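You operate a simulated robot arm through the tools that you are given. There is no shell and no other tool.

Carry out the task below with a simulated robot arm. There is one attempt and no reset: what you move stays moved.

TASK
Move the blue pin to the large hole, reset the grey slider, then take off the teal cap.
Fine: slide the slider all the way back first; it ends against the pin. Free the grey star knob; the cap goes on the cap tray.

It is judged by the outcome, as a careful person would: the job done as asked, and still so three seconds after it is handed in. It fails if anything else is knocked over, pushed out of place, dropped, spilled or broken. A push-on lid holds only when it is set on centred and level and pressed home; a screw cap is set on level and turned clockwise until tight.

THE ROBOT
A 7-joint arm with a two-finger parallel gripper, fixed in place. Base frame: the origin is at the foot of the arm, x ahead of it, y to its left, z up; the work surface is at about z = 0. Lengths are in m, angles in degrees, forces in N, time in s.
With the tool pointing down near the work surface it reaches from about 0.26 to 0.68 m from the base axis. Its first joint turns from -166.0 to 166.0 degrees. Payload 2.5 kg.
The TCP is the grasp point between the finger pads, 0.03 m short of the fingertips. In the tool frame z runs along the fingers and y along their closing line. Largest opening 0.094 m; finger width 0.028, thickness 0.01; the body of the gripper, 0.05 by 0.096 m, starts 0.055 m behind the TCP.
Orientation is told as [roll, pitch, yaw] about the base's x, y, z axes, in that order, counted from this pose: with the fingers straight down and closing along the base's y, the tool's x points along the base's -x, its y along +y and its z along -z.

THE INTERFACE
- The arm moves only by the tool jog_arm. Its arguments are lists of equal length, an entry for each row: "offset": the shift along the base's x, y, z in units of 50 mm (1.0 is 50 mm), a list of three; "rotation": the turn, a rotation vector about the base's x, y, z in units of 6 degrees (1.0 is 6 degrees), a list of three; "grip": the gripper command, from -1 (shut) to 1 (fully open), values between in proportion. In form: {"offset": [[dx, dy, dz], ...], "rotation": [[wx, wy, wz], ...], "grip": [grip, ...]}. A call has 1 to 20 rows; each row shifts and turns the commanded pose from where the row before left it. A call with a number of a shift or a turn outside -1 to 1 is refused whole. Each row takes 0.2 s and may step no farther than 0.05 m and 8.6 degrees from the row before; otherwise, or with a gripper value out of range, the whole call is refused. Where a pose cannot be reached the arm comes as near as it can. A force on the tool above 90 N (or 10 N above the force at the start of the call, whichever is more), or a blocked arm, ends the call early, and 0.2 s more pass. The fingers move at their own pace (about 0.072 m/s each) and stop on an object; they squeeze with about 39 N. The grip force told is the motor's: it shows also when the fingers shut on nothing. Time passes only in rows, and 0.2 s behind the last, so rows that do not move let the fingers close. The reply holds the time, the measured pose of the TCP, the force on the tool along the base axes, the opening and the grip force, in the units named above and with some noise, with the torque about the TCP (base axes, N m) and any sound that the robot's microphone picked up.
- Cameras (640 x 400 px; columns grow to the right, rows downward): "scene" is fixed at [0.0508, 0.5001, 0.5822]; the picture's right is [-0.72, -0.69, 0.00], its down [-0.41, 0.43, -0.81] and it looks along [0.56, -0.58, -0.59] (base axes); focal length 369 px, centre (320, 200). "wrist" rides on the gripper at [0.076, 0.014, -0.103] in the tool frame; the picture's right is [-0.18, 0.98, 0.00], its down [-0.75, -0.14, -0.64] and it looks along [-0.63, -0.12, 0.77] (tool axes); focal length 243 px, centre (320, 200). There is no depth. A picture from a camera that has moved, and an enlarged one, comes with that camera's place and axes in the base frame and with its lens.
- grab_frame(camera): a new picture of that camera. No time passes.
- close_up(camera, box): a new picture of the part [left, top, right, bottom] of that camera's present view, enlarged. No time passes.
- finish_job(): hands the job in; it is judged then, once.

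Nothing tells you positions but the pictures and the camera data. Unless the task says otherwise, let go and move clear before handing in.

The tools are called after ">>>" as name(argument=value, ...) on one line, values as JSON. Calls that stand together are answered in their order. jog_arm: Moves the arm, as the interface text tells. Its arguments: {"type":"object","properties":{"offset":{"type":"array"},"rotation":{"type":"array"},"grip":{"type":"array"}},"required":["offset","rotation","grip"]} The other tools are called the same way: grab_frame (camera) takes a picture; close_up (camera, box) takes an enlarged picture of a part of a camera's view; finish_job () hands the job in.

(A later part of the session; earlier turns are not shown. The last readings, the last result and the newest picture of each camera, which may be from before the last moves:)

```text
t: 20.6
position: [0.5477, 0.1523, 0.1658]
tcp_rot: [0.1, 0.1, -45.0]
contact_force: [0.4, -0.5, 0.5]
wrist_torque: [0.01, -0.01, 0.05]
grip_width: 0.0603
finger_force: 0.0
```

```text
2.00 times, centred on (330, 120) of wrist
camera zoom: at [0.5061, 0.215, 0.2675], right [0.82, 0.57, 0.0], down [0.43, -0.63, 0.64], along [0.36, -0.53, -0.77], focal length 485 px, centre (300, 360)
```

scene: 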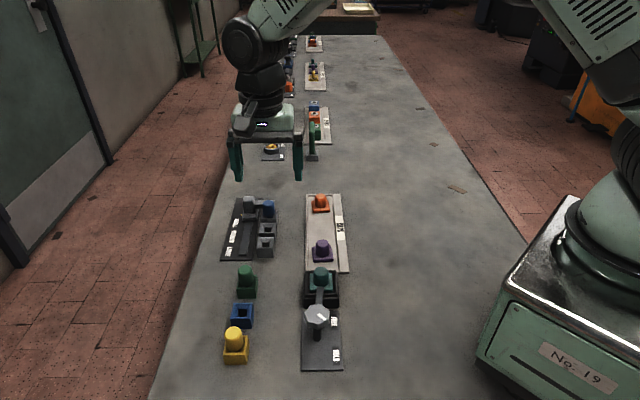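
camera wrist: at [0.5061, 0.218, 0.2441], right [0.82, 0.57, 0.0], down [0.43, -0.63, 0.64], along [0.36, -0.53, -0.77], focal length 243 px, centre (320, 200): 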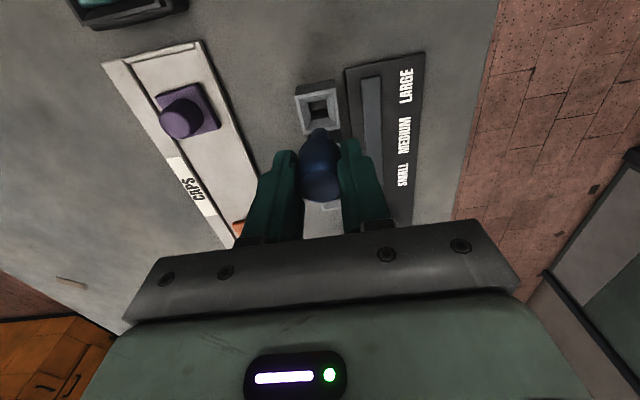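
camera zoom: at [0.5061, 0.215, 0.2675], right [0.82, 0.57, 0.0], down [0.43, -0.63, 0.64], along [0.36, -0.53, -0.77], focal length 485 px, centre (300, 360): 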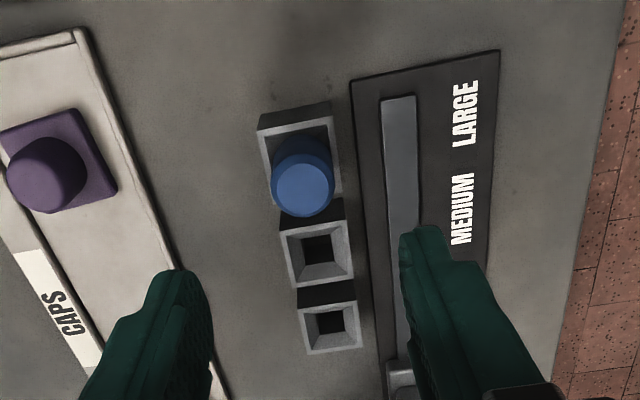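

The pin now stands fully seated in the large hole. Next I turn the gripper 90° so it can take the slider's post fore-and-aft along the row, and view the slider from the pin side.

>>> jog_arm(offset=[[0.134, -0.14, 0.0425], [0.134, -0.14, 0.0425], [0.134, -0.14, 0.0425], [0.134, -0.14, 0.0425], [0.134, -0.14, 0.0425], [0.134, -0.14, 0.0425], [0.134, -0.14, 0.0425], [0.134, -0.14, 0.0425], [0.134, -0.14, 0.0425], [0.134, -0.14, 0.0425], [0.134, -0.14, 0.0425], [0.134, -0.14, 0.0425], [0.134, -0.14, 0.0425], [0.134, -0.14, 0.0425], [0.134, -0.14, 0.0425], [0.134, -0.14, 0.0425], [0, 0, 0]], rotation=[[0, 0, 0.953], [0, 0, 0.953], [0, 0, 0.953], [0, 0, 0.953], [0, 0, 0.953], [0, 0, 0.953], [0, 0, 0.953], [0, 0, 0.953], [0, 0, 0.953], [0, 0, 0.953], [0, 0, 0.953], [0, 0, 0.953], [0, 0, 0.953], [0, 0, 0.953], [0, 0, 0.953], [0, 0, 0.953], [0, 0, 0]], grip=[0.28, 0.28, 0.28, 0.28, 0.28, 0.28, 0.28, 0.28, 0.28, 0.28, 0.28, 0.28, 0.28, 0.28, 0.28, 0.28, 0.28])

>>> grab_frame(camera="wrist")

>>> close_up(camera="scene", box=[210, 140, 310, 260])

```text
t: 24.2
position: [0.653, 0.0407, 0.1983]
tcp_rot: [0.0, 0.1, 46.6]
contact_force: [0.6, -0.1, -0.4]
wrist_torque: [0.02, 0.0, -0.04]
grip_width: 0.0604
finger_force: 0.1
```

```text
taken
camera wrist: at [0.5925, -0.0045, 0.3006], right [-0.59, 0.81, 0.0], down [0.62, 0.45, 0.64], along [0.52, 0.38, -0.77], focal length 243 px, centre (320, 200)
```

wrist: 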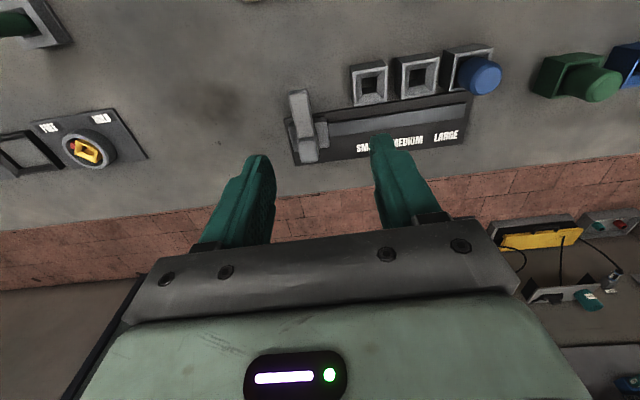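

```text
3.33 times, centred on (260, 200) of scene
camera zoom: at [0.0508, 0.5001, 0.5822], right [-0.72, -0.69, 0.0], down [-0.41, 0.43, -0.81], along [0.56, -0.58, -0.59], focal length 1229 px, centre (520, 200)
```

zoom: 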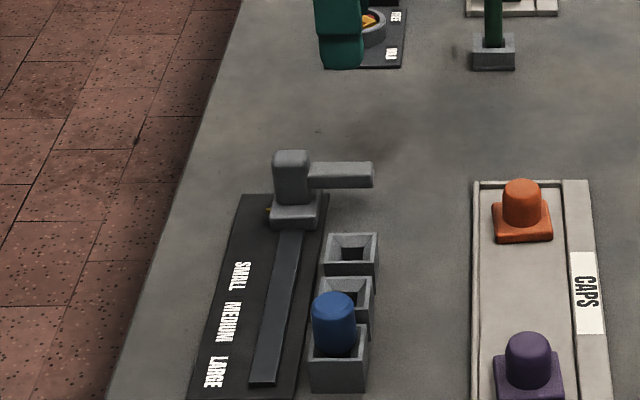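

>>> close_up(camera="wrist", box=[260, 30, 520, 190])

>>> close_up(camera="wrist", box=[270, 70, 370, 180])

```text
2.46 times, centred on (390, 110) of wrist
camera zoom: at [0.5925, -0.0045, 0.3006], right [-0.59, 0.81, 0.0], down [0.62, 0.45, 0.64], along [0.52, 0.38, -0.77], focal length 597 px, centre (148, 422)
```

zoom: 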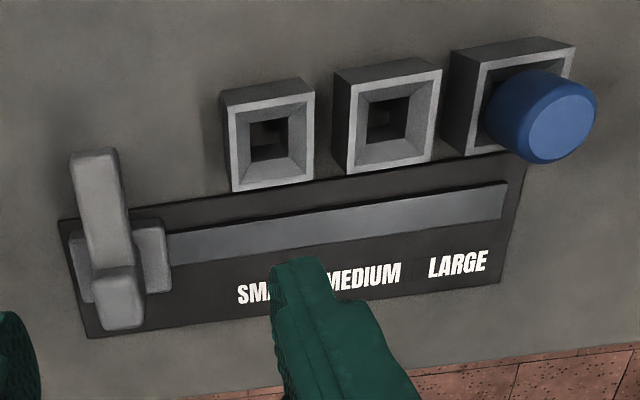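

```text
3.64 times, centred on (320, 125) of wrist
camera zoom: at [0.5925, -0.0045, 0.3006], right [-0.59, 0.81, 0.0], down [0.62, 0.45, 0.64], along [0.52, 0.38, -0.77], focal length 882 px, centre (320, 473)
```

zoom: 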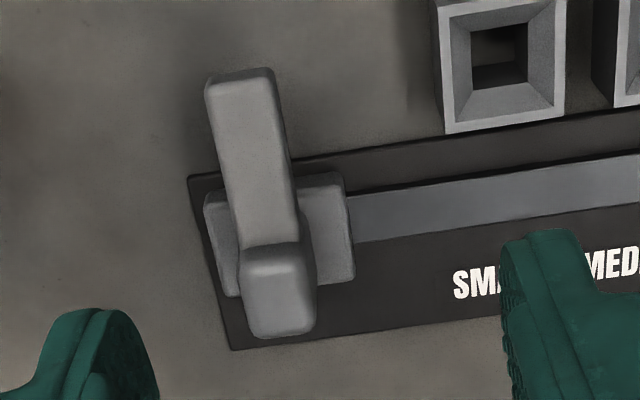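

The slider post is at about (0.707, 0.065), at the edge of reach, but its arm reaches inward (arm centre line at row coordinate 0.4665, z 0.035–0.05). I'll grip that arm fore-and-aft with a slight outward tilt.

>>> jog_arm(offset=[[0.138, -0.06, -0.587], [0.138, -0.06, -0.587], [0.138, -0.06, -0.587], [0, 0, 0]], rotation=[[0.403, -0.383, 0], [0.403, -0.383, 0], [0.403, -0.383, 0], [0, 0, 0]], grip=[0.28, 0.28, 0.28, 0.28])

>>> grab_frame(camera="wrist")

>>> close_up(camera="scene", box=[210, 140, 310, 260])

```text
t: 25.2
position: [0.6729, 0.0317, 0.1086]
tcp_rot: [0.0, -10.1, 46.7]
contact_force: [0.3, -0.3, 0.0]
wrist_torque: [0.01, -0.01, 0.0]
grip_width: 0.0601
finger_force: 0.0
```

```text
taken
camera wrist: at [0.5999, -0.0263, 0.1963], right [-0.59, 0.81, 0.03], down [0.54, 0.36, 0.76], along [0.61, 0.47, -0.64], focal length 243 px, centre (320, 200)
```

wrist: 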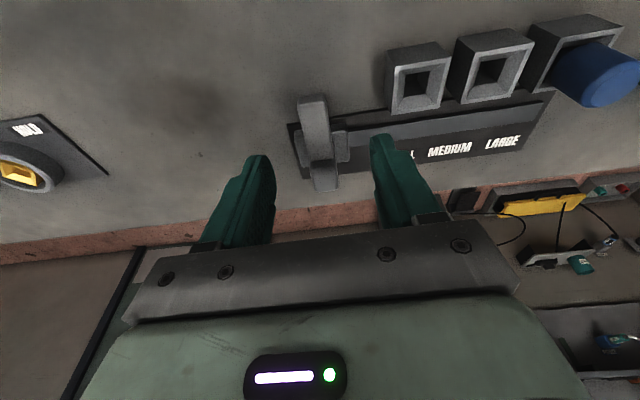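

```text
3.33 times, centred on (260, 200) of scene
camera zoom: at [0.0508, 0.5001, 0.5822], right [-0.72, -0.69, 0.0], down [-0.41, 0.43, -0.81], along [0.56, -0.58, -0.59], focal length 1229 px, centre (520, 200)
```

zoom: 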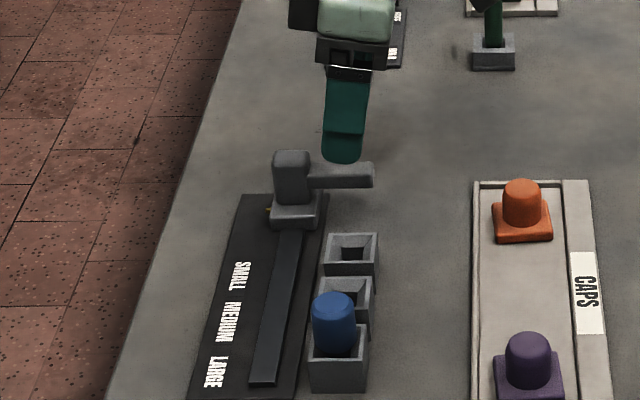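

The arm sits between the fingers. I lower around it and check.

>>> jog_arm(offset=[[0, 0, -0.4], [0, 0, -0.39], [0, 0, 0]], rotation=[[0, 0, 0], [0, 0, 0], [0, 0, 0]], grip=[0.28, 0.28, 0.28])

>>> grab_frame(camera="wrist")

>>> close_up(camera="scene", box=[220, 150, 300, 240])

```text
t: 26.0
position: [0.6736, 0.0307, 0.0695]
tcp_rot: [0.0, -10.0, 46.5]
contact_force: [0.1, 0.8, 0.0]
wrist_torque: [-0.03, 0.01, 0.0]
grip_width: 0.06
finger_force: 0.0
```

```text
taken
camera wrist: at [0.6007, -0.0268, 0.158], right [-0.59, 0.81, 0.03], down [0.54, 0.36, 0.76], along [0.61, 0.47, -0.65], focal length 243 px, centre (320, 200)
```

wrist: 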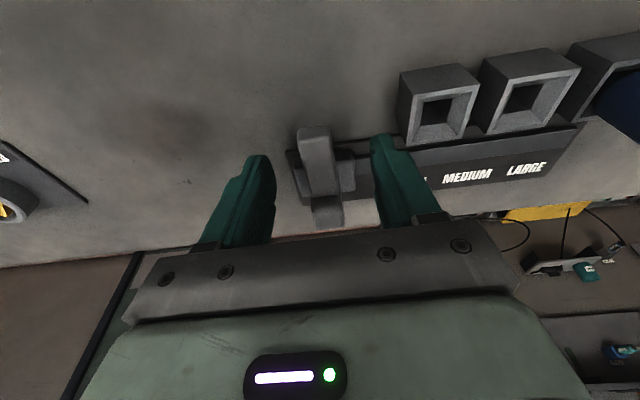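

```text
4.44 times, centred on (260, 195) of scene
camera zoom: at [0.0508, 0.5001, 0.5822], right [-0.72, -0.69, 0.0], down [-0.41, 0.43, -0.81], along [0.56, -0.58, -0.59], focal length 1638 px, centre (587, 222)
```

zoom: 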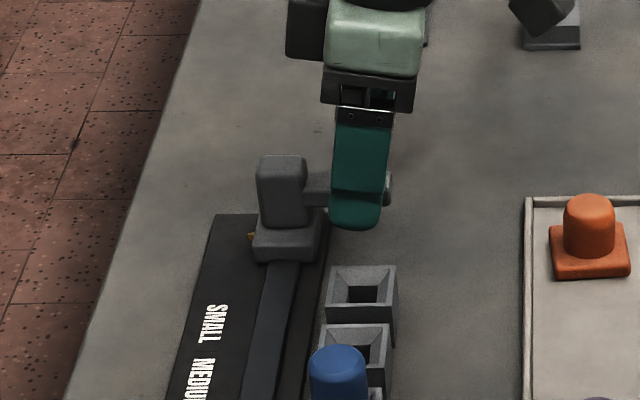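

The fingers straddle the arm. I close on it.

>>> jog_arm(offset=[[0, 0, 0], [0, 0, 0], [0, 0, 0], [0, 0, 0]], rotation=[[0, 0, 0], [0, 0, 0], [0, 0, 0], [0, 0, 0]], grip=[-1, -1, -1, -1])

>>> close_up(camera="wrist", box=[220, 60, 420, 240])

```text
t: 27.0
position: [0.6736, 0.0301, 0.0708]
tcp_rot: [0.0, -10.0, 46.4]
contact_force: [1.0, 0.6, -1.5]
wrist_torque: [-0.06, -0.07, -1.48]
grip_width: 0.0201
finger_force: 45.5
```

```text
2.22 times, centred on (320, 150) of wrist
camera zoom: at [0.6005, -0.0268, 0.1579], right [-0.59, 0.81, 0.03], down [0.54, 0.36, 0.76], along [0.61, 0.47, -0.64], focal length 539 px, centre (320, 311)
```

zoom: 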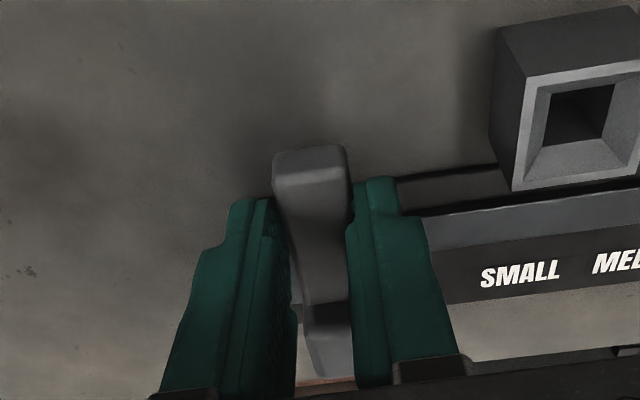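

Gripped (20 mm), but a z-torque of −1.5 N·m says the pads are slightly skewed to the arm. I'll turn the tool a degree or two clockwise to align.

>>> jog_arm(offset=[[0, 0, 0], [0, 0, 0]], rotation=[[0, 0, -0.25], [0, 0, 0]], grip=[-1, -1])

```text
t: 27.6
position: [0.6743, 0.0314, 0.0706]
tcp_rot: [0.0, -9.9, 45.1]
contact_force: [-4.3, -3.6, 4.5]
wrist_torque: [-0.37, 0.57, -0.14]
grip_width: 0.0195
finger_force: 44.5
```

Torque is nearly gone. Now I slide the slider along the rail toward the LARGE end in modest steps.

>>> jog_arm(offset=[[-0.215, 0.209, 0], [-0.286, 0.279, 0], [-0.286, 0.279, 0], [0, 0, 0]], rotation=[[0, 0, 0], [0, 0, 0], [0, 0, 0], [0, 0, 0]], grip=[-1, -1, -1, -1])

>>> close_up(camera="scene", box=[220, 160, 310, 260])

>>> close_up(camera="wrist", box=[220, 40, 460, 240])

```text
t: 28.6
position: [0.6345, 0.0702, 0.0707]
tcp_rot: [-0.1, -9.8, 45.0]
contact_force: [-9.2, -9.3, 2.6]
wrist_torque: [-0.33, 0.14, -0.21]
grip_width: 0.0201
finger_force: 45.2
```

```text
4.00 times, centred on (265, 210) of scene
camera zoom: at [0.0508, 0.5001, 0.5822], right [-0.72, -0.69, 0.0], down [-0.41, 0.43, -0.81], along [0.56, -0.58, -0.59], focal length 1474 px, centre (540, 160)
```

zoom: 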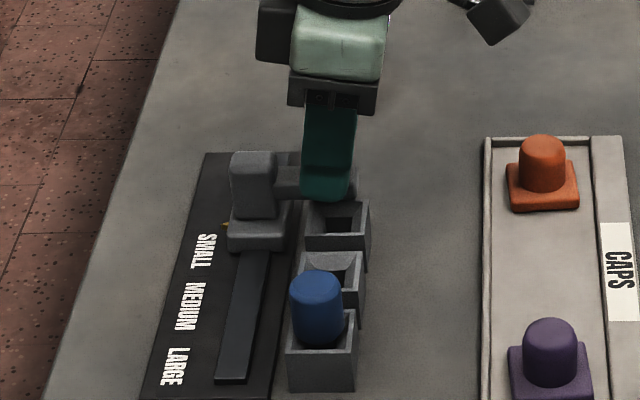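

```text
2.00 times, centred on (340, 140) of wrist
camera zoom: at [0.5608, 0.0141, 0.1582], right [-0.57, 0.82, 0.03], down [0.55, 0.35, 0.76], along [0.62, 0.45, -0.65], focal length 485 px, centre (280, 320)
```

zoom: 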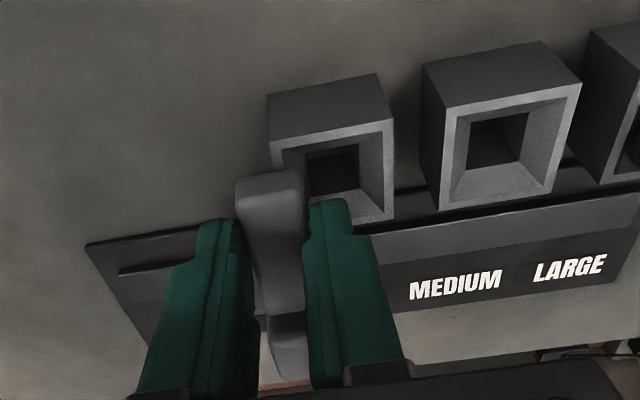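

It slides well; a mild sideways force shows the rail runs at about 43.5°, so I adjust the direction slightly and continue, stopping before the near finger reaches the pin.

>>> jog_arm(offset=[[-0.305, 0.26, 0], [-0.291, 0.275, 0], [-0.291, 0.275, 0], [0, 0, 0]], rotation=[[0, 0, 0], [0, 0, 0], [0, 0, 0], [0, 0, 0]], grip=[-1, -1, -1, -1])

>>> close_up(camera="scene", box=[220, 160, 310, 260])

>>> close_up(camera="wrist", box=[220, 40, 460, 240])

```text
t: 29.6
position: [0.592, 0.1118, 0.0699]
tcp_rot: [0.0, -10.3, 45.0]
contact_force: [13.7, 15.8, -18.0]
wrist_torque: [0.35, -0.4, -0.54]
grip_width: 0.0196
finger_force: 44.6
```

```text
4.00 times, centred on (265, 210) of scene
camera zoom: at [0.0508, 0.5001, 0.5822], right [-0.72, -0.69, 0.0], down [-0.41, 0.43, -0.81], along [0.56, -0.58, -0.59], focal length 1474 px, centre (540, 160)
```

zoom: 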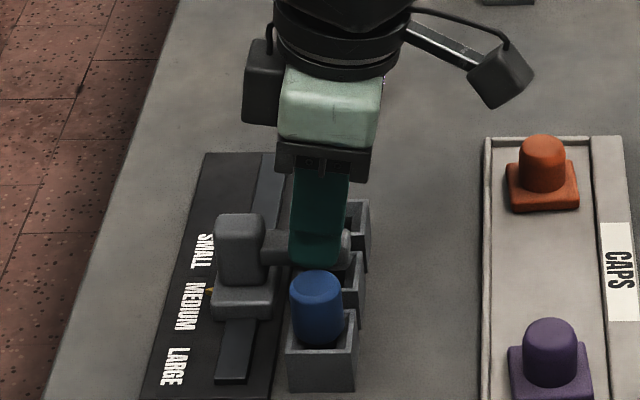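

```text
2.00 times, centred on (340, 140) of wrist
camera zoom: at [0.5169, 0.0567, 0.1576], right [-0.57, 0.82, 0.03], down [0.54, 0.34, 0.77], along [0.62, 0.45, -0.64], focal length 485 px, centre (280, 320)
```

zoom: 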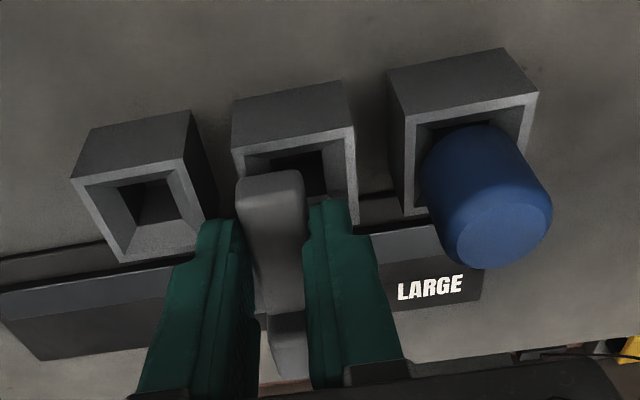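

The slider is now ~37 mm from its end position, with the near finger still clear of the pin. I release slightly, lift, and close the fingers to go behind the arm for the final push.

>>> jog_arm(offset=[[0, 0, 0], [0, 0, 0], [0, 0, 0.5], [0, 0, 0.5], [0.43, -0.419, 0], [0, 0, 0], [0, 0, 0]], rotation=[[0, 0, 0], [0, 0, 0], [0, 0, 0], [0, 0, 0], [0, 0, 0], [0, 0, 0], [0, 0, 0]], grip=[-0.23, -0.23, -0.23, -0.23, -1, -1, -1])

>>> close_up(camera="scene", box=[220, 160, 310, 260])

>>> close_up(camera="wrist", box=[220, 20, 500, 240])

```text
t: 31.2
position: [0.6142, 0.0903, 0.1214]
tcp_rot: [0.1, -10.1, 45.0]
contact_force: [0.0, 0.1, 0.4]
wrist_torque: [-0.04, 0.0, 0.04]
grip_width: 0.0002
finger_force: 32.8
```

```text
4.00 times, centred on (265, 210) of scene
camera zoom: at [0.0508, 0.5001, 0.5822], right [-0.72, -0.69, 0.0], down [-0.41, 0.43, -0.81], along [0.56, -0.58, -0.59], focal length 1474 px, centre (540, 160)
```

zoom: 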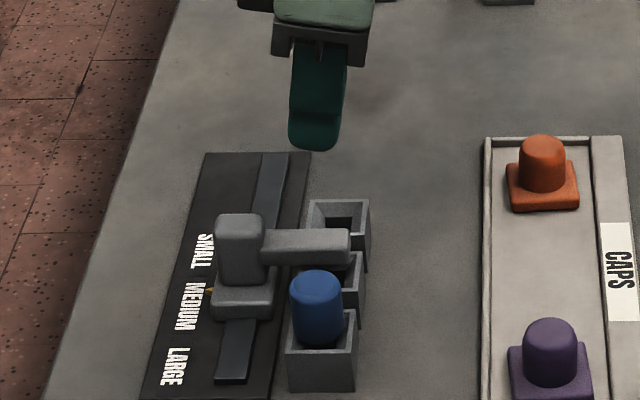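

```text
1.82 times, centred on (360, 130) of wrist
camera zoom: at [0.5396, 0.0346, 0.2087], right [-0.57, 0.82, 0.03], down [0.55, 0.35, 0.76], along [0.62, 0.45, -0.65], focal length 441 px, centre (247, 327)
```

zoom: 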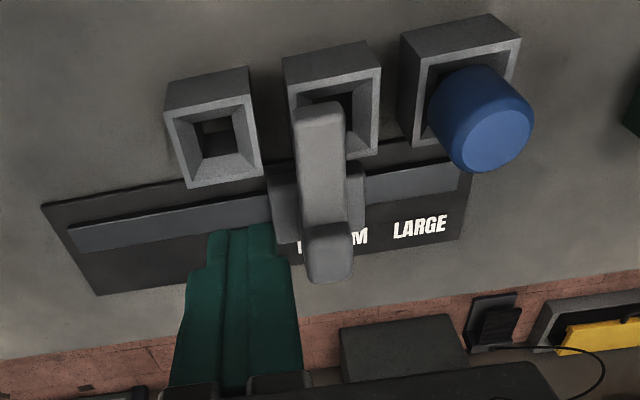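

Clear of the arm on its far side. I lower behind it and start pushing toward the pin.

>>> jog_arm(offset=[[0, 0, -0.5], [0, 0, -0.5], [-0.143, 0.14, 0], [-0.143, 0.14, 0], [-0.143, 0.14, 0], [0, 0, 0]], rotation=[[0, 0, 0], [0, 0, 0], [0, 0, 0], [0, 0, 0], [0, 0, 0], [0, 0, 0]], grip=[-1, -1, -1, -1, -1, -1])

>>> close_up(camera="scene", box=[220, 180, 310, 270])

>>> close_up(camera="wrist", box=[220, 20, 500, 240])

```text
t: 32.6
position: [0.592, 0.1121, 0.0714]
tcp_rot: [-0.1, -10.0, 45.0]
contact_force: [2.9, -1.3, -0.6]
wrist_torque: [-0.08, -0.02, -0.05]
grip_width: 0.0001
finger_force: 33.2
```

```text
4.44 times, centred on (265, 225) of scene
camera zoom: at [0.0508, 0.5001, 0.5822], right [-0.72, -0.69, 0.0], down [-0.41, 0.43, -0.81], along [0.56, -0.58, -0.59], focal length 1638 px, centre (564, 89)
```

zoom: 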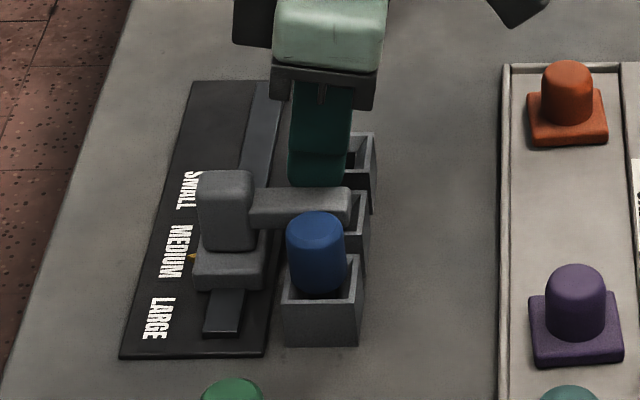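

```text
1.82 times, centred on (360, 130) of wrist
camera zoom: at [0.5181, 0.0561, 0.159], right [-0.57, 0.82, 0.03], down [0.54, 0.35, 0.76], along [0.62, 0.45, -0.64], focal length 441 px, centre (247, 327)
```

zoom: 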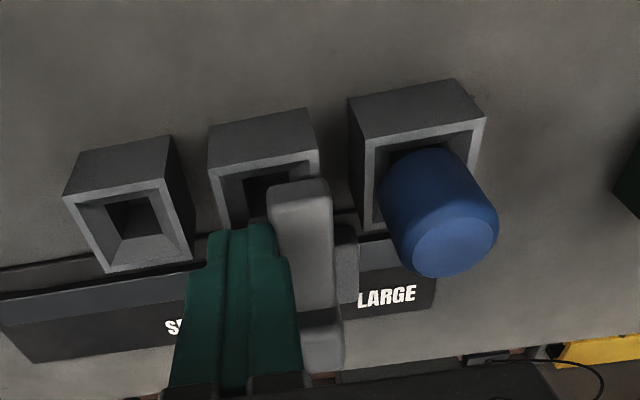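

The fingers are pushing the arm with ~3 N of friction; about 16 mm remain to the pin. I continue slowly.

>>> jog_arm(offset=[[-0.043, 0.042, 0], [-0.043, 0.042, 0], [-0.043, 0.042, 0], [-0.043, 0.042, 0], [0, 0, 0]], rotation=[[0, 0, 0], [0, 0, 0], [0, 0, 0], [0, 0, 0], [0, 0, 0]], grip=[-1, -1, -1, -1, -1])

>>> close_up(camera="wrist", box=[260, 60, 440, 200])

```text
t: 33.8
position: [0.5835, 0.1194, 0.0706]
tcp_rot: [0.1, -10.0, 45.1]
contact_force: [1.5, -0.4, 0.2]
wrist_torque: [0.0, -0.02, -0.03]
grip_width: 0.0002
finger_force: 32.8
```

```text
2.86 times, centred on (350, 130) of wrist
camera zoom: at [0.5091, 0.0636, 0.1583], right [-0.57, 0.82, 0.03], down [0.55, 0.35, 0.76], along [0.62, 0.45, -0.65], focal length 693 px, centre (234, 400)
```

zoom: 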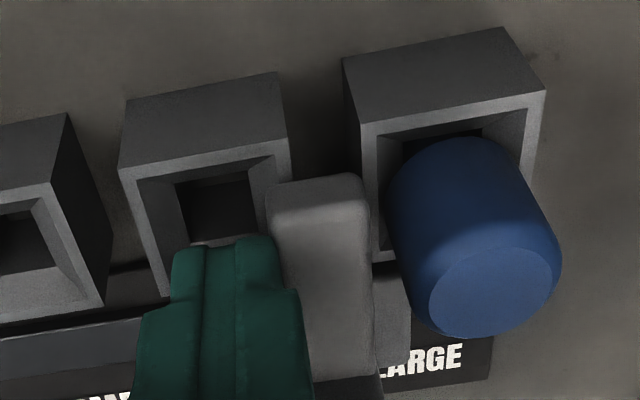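

Only a few millimetres of gap remain. I creep forward in 1 mm steps and watch for contact.

>>> jog_arm(offset=[[-0.0145, 0.014, 0], [-0.0145, 0.014, 0], [-0.0145, 0.014, 0], [0, 0, 0]], rotation=[[0, 0, 0], [0, 0, 0], [0, 0, 0], [0, 0, 0]], grip=[-1, -1, -1, -1])

>>> close_up(camera="wrist", box=[260, 60, 440, 200])

>>> close_up(camera="scene", box=[230, 210, 300, 260])

```text
t: 34.8
position: [0.5819, 0.1205, 0.0723]
tcp_rot: [-0.1, -10.0, 45.1]
contact_force: [0.8, -1.6, -1.0]
wrist_torque: [-0.04, -0.02, -0.03]
grip_width: 0.0001
finger_force: 33.3
```

```text
2.86 times, centred on (350, 130) of wrist
camera zoom: at [0.5074, 0.0656, 0.1586], right [-0.57, 0.82, 0.03], down [0.55, 0.35, 0.76], along [0.62, 0.45, -0.65], focal length 693 px, centre (234, 400)
```

zoom: 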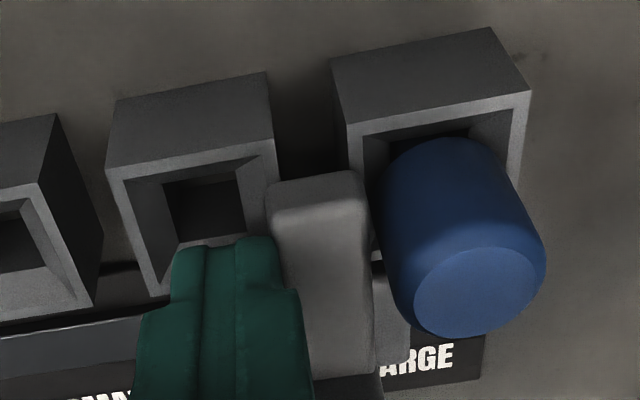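

```text
8.00 times, centred on (265, 235) of scene
camera zoom: at [0.0508, 0.5001, 0.5822], right [-0.72, -0.69, 0.0], down [-0.41, 0.43, -0.81], along [0.56, -0.58, -0.59], focal length 2949 px, centre (760, -80)
```

zoom: 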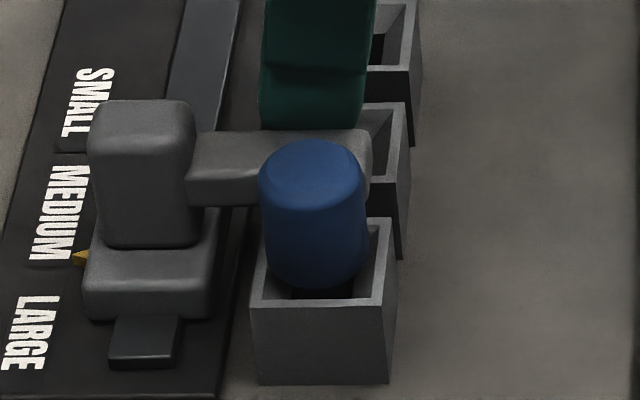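

Still a small gap. I continue the 1 mm creep.

>>> jog_arm(offset=[[-0.0145, 0.014, 0], [-0.0145, 0.014, 0], [-0.0145, 0.014, 0], [0, 0, 0]], rotation=[[0, 0, 0], [0, 0, 0], [0, 0, 0], [0, 0, 0]], grip=[-1, -1, -1, -1])

>>> close_up(camera="wrist", box=[260, 60, 440, 200])

```text
t: 35.8
position: [0.58, 0.1233, 0.0701]
tcp_rot: [0.1, -10.1, 45.2]
contact_force: [1.0, -2.1, 1.6]
wrist_torque: [0.02, -0.03, -0.01]
grip_width: 0.0
finger_force: 33.4
```

```text
2.86 times, centred on (350, 130) of wrist
camera zoom: at [0.5053, 0.0679, 0.1583], right [-0.57, 0.82, 0.03], down [0.54, 0.35, 0.76], along [0.62, 0.45, -0.64], focal length 693 px, centre (234, 400)
```

zoom: 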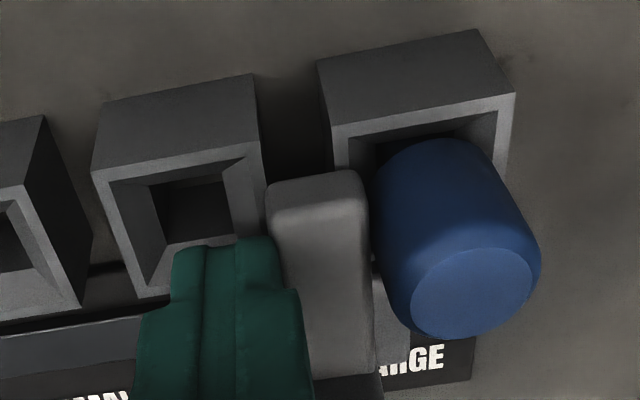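

The arm appears to be just touching the pin. I push one more millimetre to confirm by force.

>>> jog_arm(offset=[[-0.0145, 0.014, 0], [0, 0, 0], [0, 0, 0]], rotation=[[0, 0, 0], [0, 0, 0], [0, 0, 0]], grip=[-1, -1, -1])

>>> close_up(camera="wrist", box=[260, 60, 440, 200])

>>> close_up(camera="scene", box=[230, 210, 300, 260])

```text
t: 36.6
position: [0.5791, 0.1238, 0.0716]
tcp_rot: [0.1, -10.0, 45.1]
contact_force: [2.1, 0.3, 0.8]
wrist_torque: [0.01, -0.03, -0.05]
grip_width: 0.0001
finger_force: 32.9
```

```text
2.86 times, centred on (350, 130) of wrist
camera zoom: at [0.5047, 0.0684, 0.1583], right [-0.57, 0.82, 0.03], down [0.54, 0.35, 0.76], along [0.62, 0.45, -0.64], focal length 693 px, centre (234, 400)
```

zoom: 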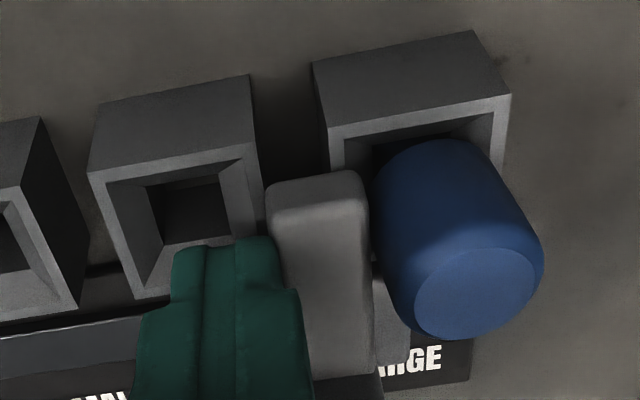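

```text
8.00 times, centred on (265, 235) of scene
camera zoom: at [0.0508, 0.5001, 0.5822], right [-0.72, -0.69, 0.0], down [-0.41, 0.43, -0.81], along [0.56, -0.58, -0.59], focal length 2949 px, centre (760, -80)
```

zoom: 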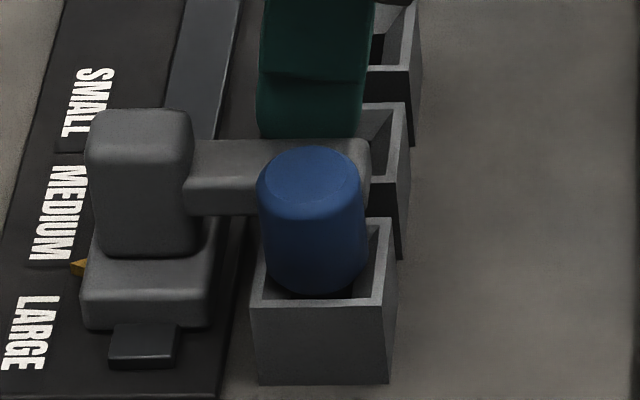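

The pin's head has just begun to move with the arm, so the slider is against the pin. I back the fingers off gently and check that it stays there.

>>> jog_arm(offset=[[0.05, -0.049, 0], [0.15, -0.146, 0], [0.15, -0.146, 0], [0, 0, 0.8], [0, 0, 0.8], [0, 0, 0]], rotation=[[0, 0, 0], [0, 0, 0], [0, 0, 0], [0, 0, 0], [0, 0, 0], [0, 0, 0]], grip=[-1, -1, -1, -1, -1, -1])

>>> close_up(camera="wrist", box=[300, 20, 500, 180])

>>> close_up(camera="scene", box=[230, 210, 300, 260])

```text
t: 38.0
position: [0.5958, 0.107, 0.1504]
tcp_rot: [0.0, -9.9, 45.2]
contact_force: [-0.1, 0.3, -0.5]
wrist_torque: [-0.02, -0.01, -0.02]
grip_width: 0.0
finger_force: 33.2
```

```text
2.50 times, centred on (400, 100) of wrist
camera zoom: at [0.5217, 0.0519, 0.2377], right [-0.57, 0.82, 0.03], down [0.55, 0.35, 0.76], along [0.62, 0.45, -0.65], focal length 606 px, centre (120, 450)
```

zoom: 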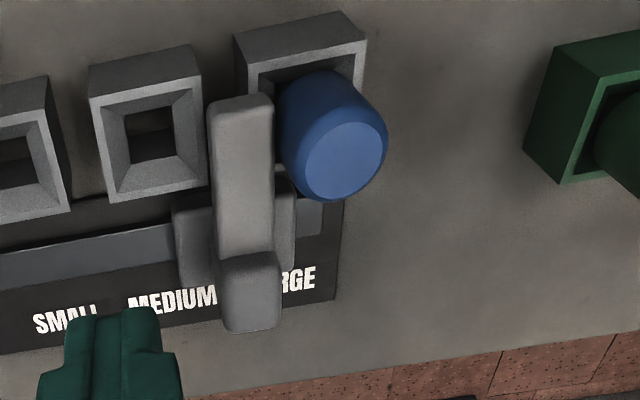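

```text
8.00 times, centred on (265, 235) of scene
camera zoom: at [0.0508, 0.5001, 0.5822], right [-0.72, -0.69, 0.0], down [-0.41, 0.43, -0.81], along [0.56, -0.58, -0.59], focal length 2949 px, centre (760, -80)
```

zoom: 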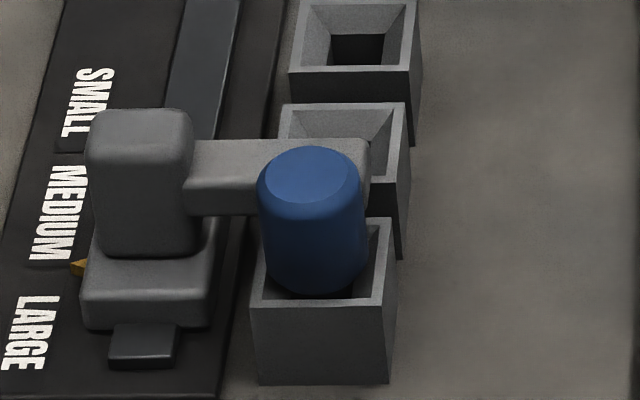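

The slider rests against the pin in the large hole. Now to the star knob: its shaft is near (0.313, 0.233), mark pointing at HOLD, with FREE about 90° counter-clockwise. I go over there for a close look.

>>> jog_arm(offset=[[0, 0, 1], [0, 0, 1], [-0.5316, 0.186, 0], [-0.5316, 0.186, 0], [-0.5316, 0.186, 0], [-0.5316, 0.186, 0], [-0.5316, 0.186, 0], [-0.5316, 0.186, 0], [-0.5316, 0.186, 0], [-0.5316, 0.186, 0], [-0.5316, 0.186, 0], [-0.5316, 0.186, 0], [0, 0, 0]], rotation=[[-0.6045, 0.5745, 0], [-0.6045, 0.5745, 0], [0, 0, -0.967], [0, 0, -0.967], [0, 0, -0.967], [0, 0, -0.967], [0, 0, -0.967], [0, 0, -0.967], [0, 0, -0.967], [0, 0, -0.967], [0, 0, -0.967], [0, 0, -0.967], [0, 0, 0]], grip=[-1, -1, 0.49, 0.49, 0.49, 0.49, 0.49, 0.49, 0.49, 0.49, 0.49, 0.49, 0.49])

>>> grab_frame(camera="wrist")

>>> grab_frame(camera="scene")

```text
t: 40.8
position: [0.3277, 0.201, 0.2522]
tcp_rot: [-0.2, 0.0, -13.0]
contact_force: [-0.3, 0.0, -0.6]
wrist_torque: [0.01, 0.0, 0.03]
grip_width: 0.0699
finger_force: 0.1
```

```text
taken
camera wrist: at [0.259, 0.2329, 0.3536], right [0.4, 0.92, 0.0], down [0.7, -0.3, 0.64], along [0.59, -0.26, -0.77], focal length 243 px, centre (320, 200)
```

wrist: 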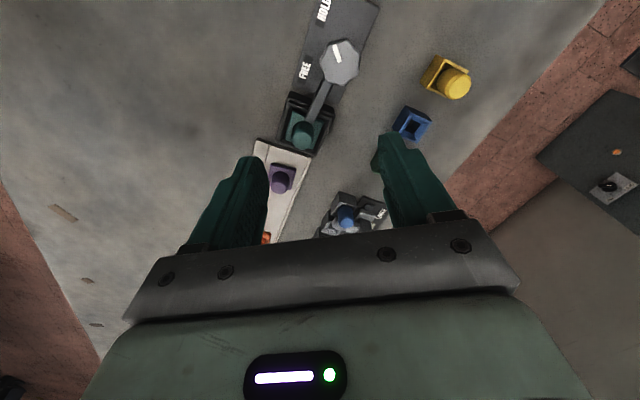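

```text
taken
```

scene: 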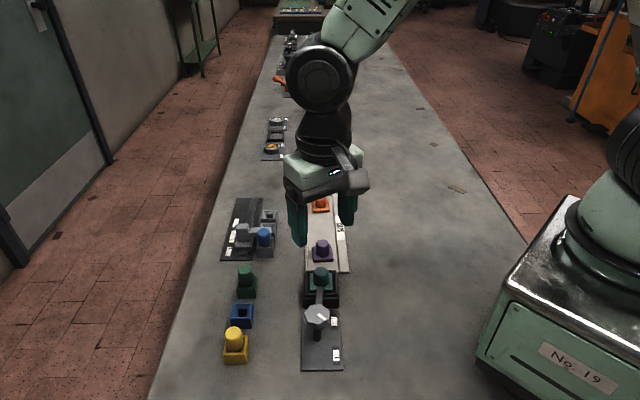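

>>> close_up(camera="wrist", box=[240, 0, 440, 160])

>>> close_up(camera="wrist", box=[280, 20, 380, 160])

>>> close_up(camera="scene", box=[290, 255, 350, 375])

>>> close_up(camera="scene", box=[290, 260, 350, 330])

```text
2.50 times, centred on (340, 80) of wrist
camera zoom: at [0.259, 0.2329, 0.3536], right [0.4, 0.92, 0.0], down [0.7, -0.3, 0.64], along [0.59, -0.26, -0.77], focal length 606 px, centre (270, 500)
```

zoom: 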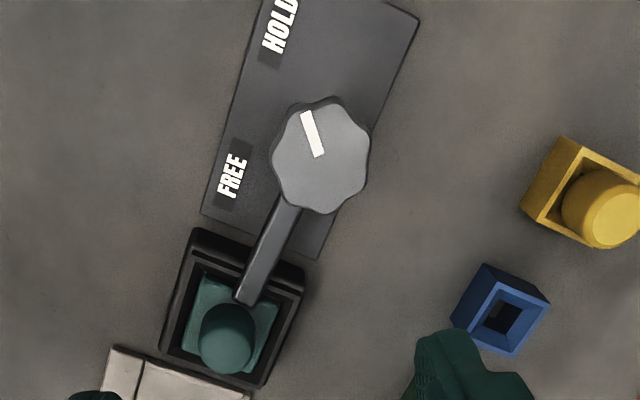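

```text
2.86 times, centred on (330, 90) of wrist
camera zoom: at [0.259, 0.2329, 0.3536], right [0.4, 0.92, 0.0], down [0.7, -0.3, 0.64], along [0.59, -0.26, -0.77], focal length 693 px, centre (291, 514)
```

zoom: 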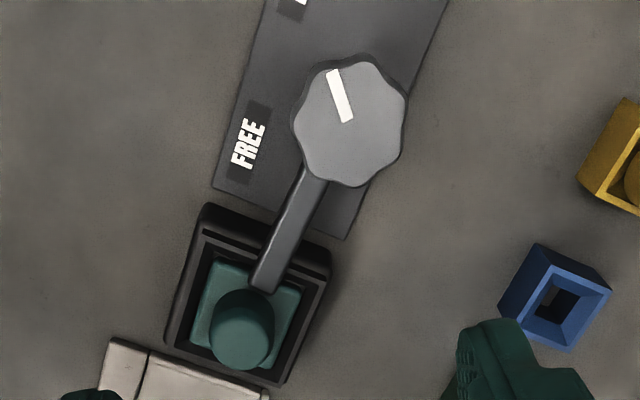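

```text
3.33 times, centred on (320, 315) of scene
camera zoom: at [0.0508, 0.5001, 0.5822], right [-0.72, -0.69, 0.0], down [-0.41, 0.43, -0.81], along [0.56, -0.58, -0.59], focal length 1229 px, centre (320, -183)
```

zoom: 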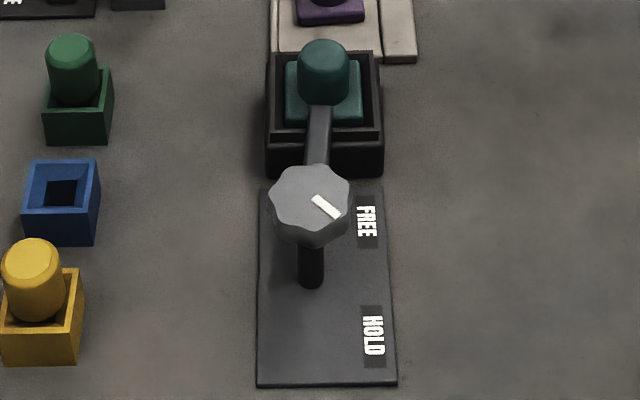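

```text
5.71 times, centred on (320, 295) of scene
camera zoom: at [0.0508, 0.5001, 0.5822], right [-0.72, -0.69, 0.0], down [-0.41, 0.43, -0.81], along [0.56, -0.58, -0.59], focal length 2106 px, centre (320, -343)
```

zoom: 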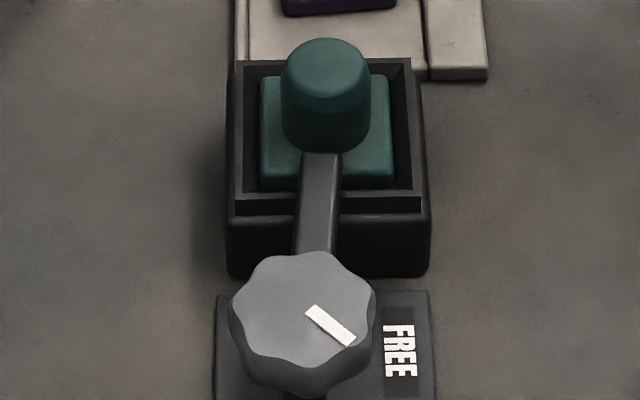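

The knob (about 42 mm across, z ≈ 0.063–0.078, axis at (0.313, 0.2325)) has its mark at HOLD; the bar below it lies over the cap's base. I'll zoom once more on the knob's lobes to choose the grip angle.

>>> close_up(camera="wrist", box=[315, 30, 365, 95])

>>> close_up(camera="scene", box=[295, 295, 345, 345])

```text
6.15 times, centred on (340, 62) of wrist
camera zoom: at [0.259, 0.2329, 0.3536], right [0.4, 0.92, 0.0], down [0.7, -0.3, 0.64], along [0.59, -0.26, -0.77], focal length 1493 px, centre (197, 1046)
```

zoom: 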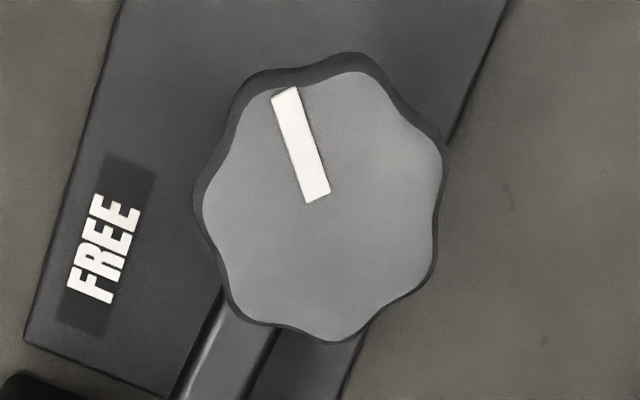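

```text
8.00 times, centred on (320, 320) of scene
camera zoom: at [0.0508, 0.5001, 0.5822], right [-0.72, -0.69, 0.0], down [-0.41, 0.43, -0.81], along [0.56, -0.58, -0.59], focal length 2949 px, centre (320, -760)
```

zoom: 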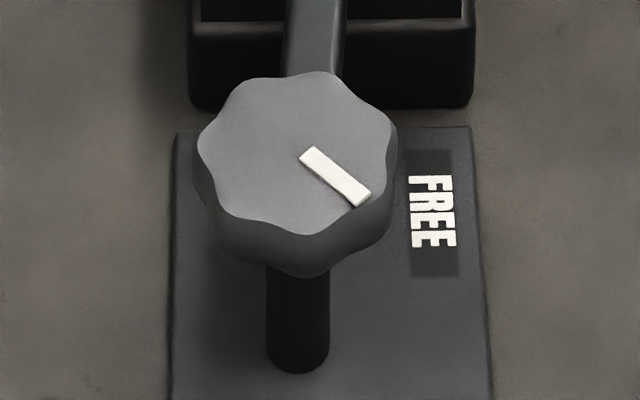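

The knob has 7 lobes; closing along about 75° takes it on a lobe axis. I move over the knob axis with the fingers open 70 mm and stop above it.

>>> jog_arm(offset=[[-0.098, 0.21, -0.68], [-0.098, 0.21, -0.68], [-0.098, 0.21, -0.68], [0, 0, 0]], rotation=[[0, 0, -0.167], [0, 0, -0.167], [0, 0, 0], [0, 0, 0]], grip=[0.49, 0.49, 0.49, 0.49])

>>> grab_frame(camera="wrist")

>>> close_up(camera="scene", box=[260, 220, 380, 380])

```text
t: 41.8
position: [0.3149, 0.2334, 0.148]
tcp_rot: [-0.2, 0.0, -14.9]
contact_force: [0.0, -0.1, -0.2]
wrist_torque: [0.02, -0.02, -0.03]
grip_width: 0.0703
finger_force: 0.0
```

```text
taken
camera wrist: at [0.247, 0.2679, 0.25], right [0.43, 0.9, 0.0], down [0.69, -0.33, 0.64], along [0.58, -0.28, -0.77], focal length 243 px, centre (320, 200)
```

wrist: 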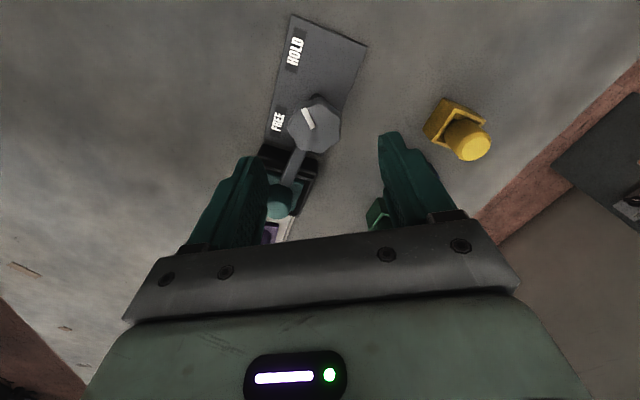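

```text
2.50 times, centred on (320, 300) of scene
camera zoom: at [0.0508, 0.5001, 0.5822], right [-0.72, -0.69, 0.0], down [-0.41, 0.43, -0.81], along [0.56, -0.58, -0.59], focal length 922 px, centre (320, -50)
```

zoom: 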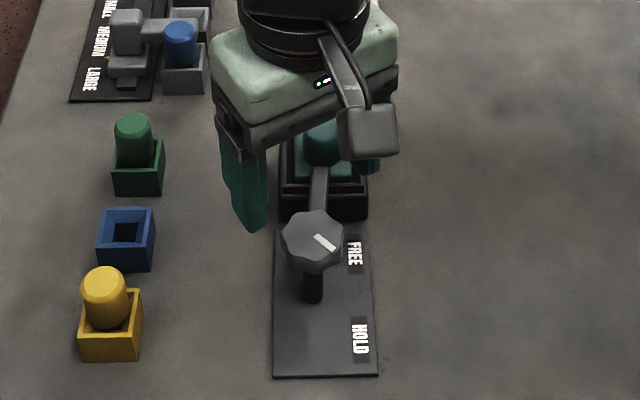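

Knob is centred at about (0.311, 0.233), 3 mm short of the TCP in x. I correct and lower so the tips stop at the knob's underside, above the bar.

>>> jog_arm(offset=[[-0.05, -0.01, -0.5], [0, 0, -0.5], [0, 0, -0.14], [0, 0, 0]], rotation=[[0, 0, 0], [0, 0, 0], [0, 0, 0], [0, 0, 0]], grip=[0.49, 0.49, 0.49, 0.49])

>>> grab_frame(camera="wrist")

>>> close_up(camera="scene", box=[270, 250, 370, 370])

```text
t: 42.8
position: [0.3124, 0.2319, 0.0908]
tcp_rot: [-0.3, 0.0, -14.9]
contact_force: [-0.2, -0.6, 0.6]
wrist_torque: [0.0, 0.01, -0.03]
grip_width: 0.0701
finger_force: 0.1
```

```text
taken
camera wrist: at [0.2452, 0.2648, 0.1938], right [0.43, 0.9, 0.0], down [0.69, -0.33, 0.64], along [0.58, -0.28, -0.77], focal length 243 px, centre (320, 200)
```

wrist: 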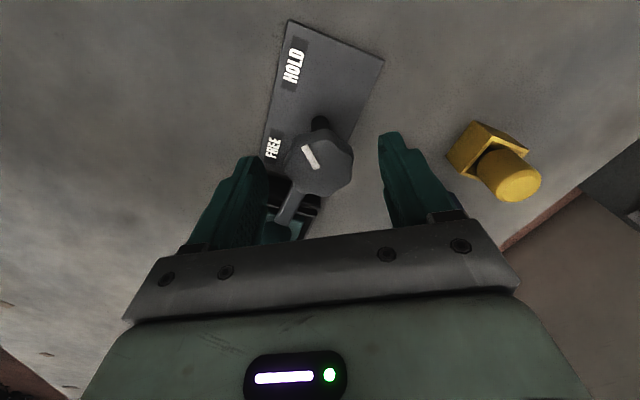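

```text
3.33 times, centred on (320, 310) of scene
camera zoom: at [0.0508, 0.5001, 0.5822], right [-0.72, -0.69, 0.0], down [-0.41, 0.43, -0.81], along [0.56, -0.58, -0.59], focal length 1229 px, centre (320, -167)
```

zoom: 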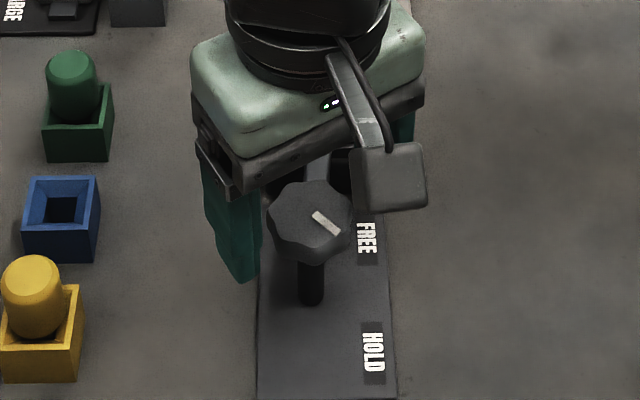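

The knob sits between the pads. Small centring shift, then close.

>>> jog_arm(offset=[[-0.03, 0.025, 0], [0, 0, 0], [0, 0, 0], [0, 0, 0], [0, 0, 0]], rotation=[[0, 0, 0], [0, 0, 0], [0, 0, 0], [0, 0, 0], [0, 0, 0]], grip=[0.49, -1, -1, -1, -1])

>>> close_up(camera="wrist", box=[230, 80, 410, 240])

>>> close_up(camera="scene", box=[280, 270, 360, 360])

```text
t: 44.0
position: [0.3113, 0.23, 0.0905]
tcp_rot: [-0.5, 0.0, -14.9]
contact_force: [-5.0, -23.7, 11.5]
wrist_torque: [-0.38, 0.18, -0.09]
grip_width: 0.0412
finger_force: 45.0
```

```text
2.50 times, centred on (320, 160) of wrist
camera zoom: at [0.2438, 0.2651, 0.1936], right [0.43, 0.9, -0.01], down [0.69, -0.33, 0.64], along [0.58, -0.28, -0.77], focal length 606 px, centre (320, 300)
```

zoom: 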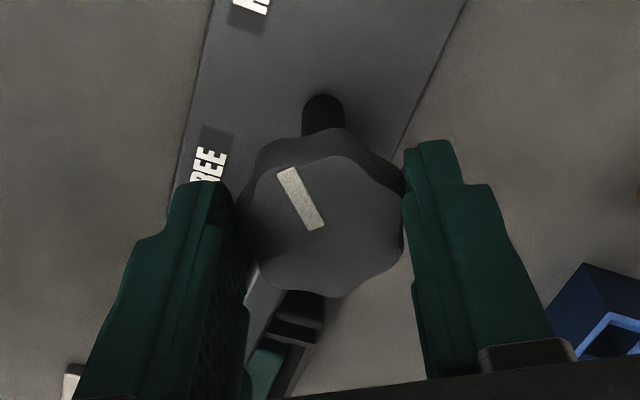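

```text
4.44 times, centred on (320, 315) of scene
camera zoom: at [0.0508, 0.5001, 0.5822], right [-0.72, -0.69, 0.0], down [-0.41, 0.43, -0.81], along [0.56, -0.58, -0.59], focal length 1638 px, centre (320, -311)
```

zoom: 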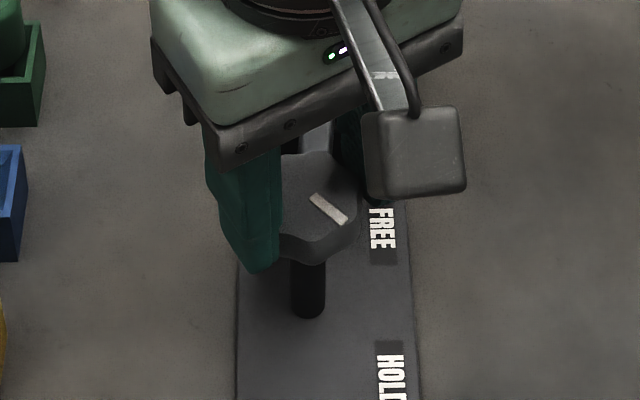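

The knob is gripped (41 mm). I relieve the side force by shifting ~3 mm in −y, then start turning counter-clockwise toward FREE.

>>> jog_arm(offset=[[-0.014, -0.055, 0], [0, 0, 0], [0, 0, 0], [0, 0, 0], [0, 0, 0], [0, 0, 0]], rotation=[[0, 0, 0], [0, 0, 0.5], [0, 0, 0.8], [0, 0, 0.8], [0, 0, 0.8], [0, 0, 0]], grip=[-1, -1, -1, -1, -1, -1])

>>> close_up(camera="wrist", box=[230, 80, 410, 240])

>>> close_up(camera="scene", box=[280, 270, 360, 360])

```text
t: 45.4
position: [0.3113, 0.2297, 0.0926]
tcp_rot: [-0.2, -0.1, 2.5]
contact_force: [15.7, -7.9, -31.3]
wrist_torque: [0.29, -0.32, 0.05]
grip_width: 0.0412
finger_force: 45.0
```

```text
2.50 times, centred on (320, 160) of wrist
camera zoom: at [0.2362, 0.2411, 0.1935], right [0.14, 0.99, 0.0], down [0.76, -0.11, 0.64], along [0.64, -0.09, -0.77], focal length 606 px, centre (320, 300)
```

zoom: 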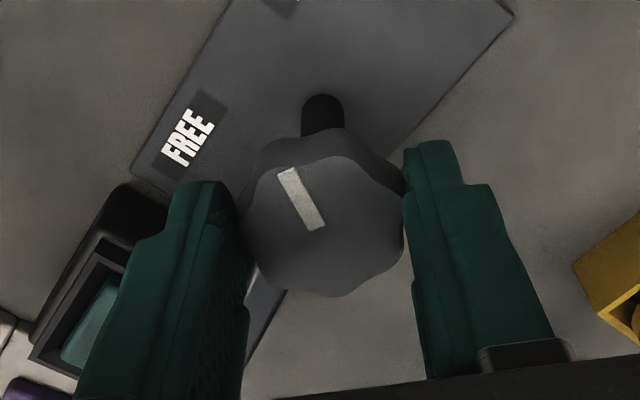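

```text
4.44 times, centred on (320, 315) of scene
camera zoom: at [0.0508, 0.5001, 0.5822], right [-0.72, -0.69, 0.0], down [-0.41, 0.43, -0.81], along [0.56, -0.58, -0.59], focal length 1638 px, centre (320, -311)
```

zoom: 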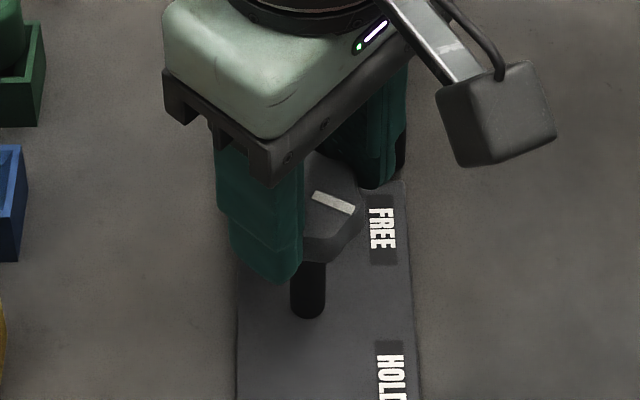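

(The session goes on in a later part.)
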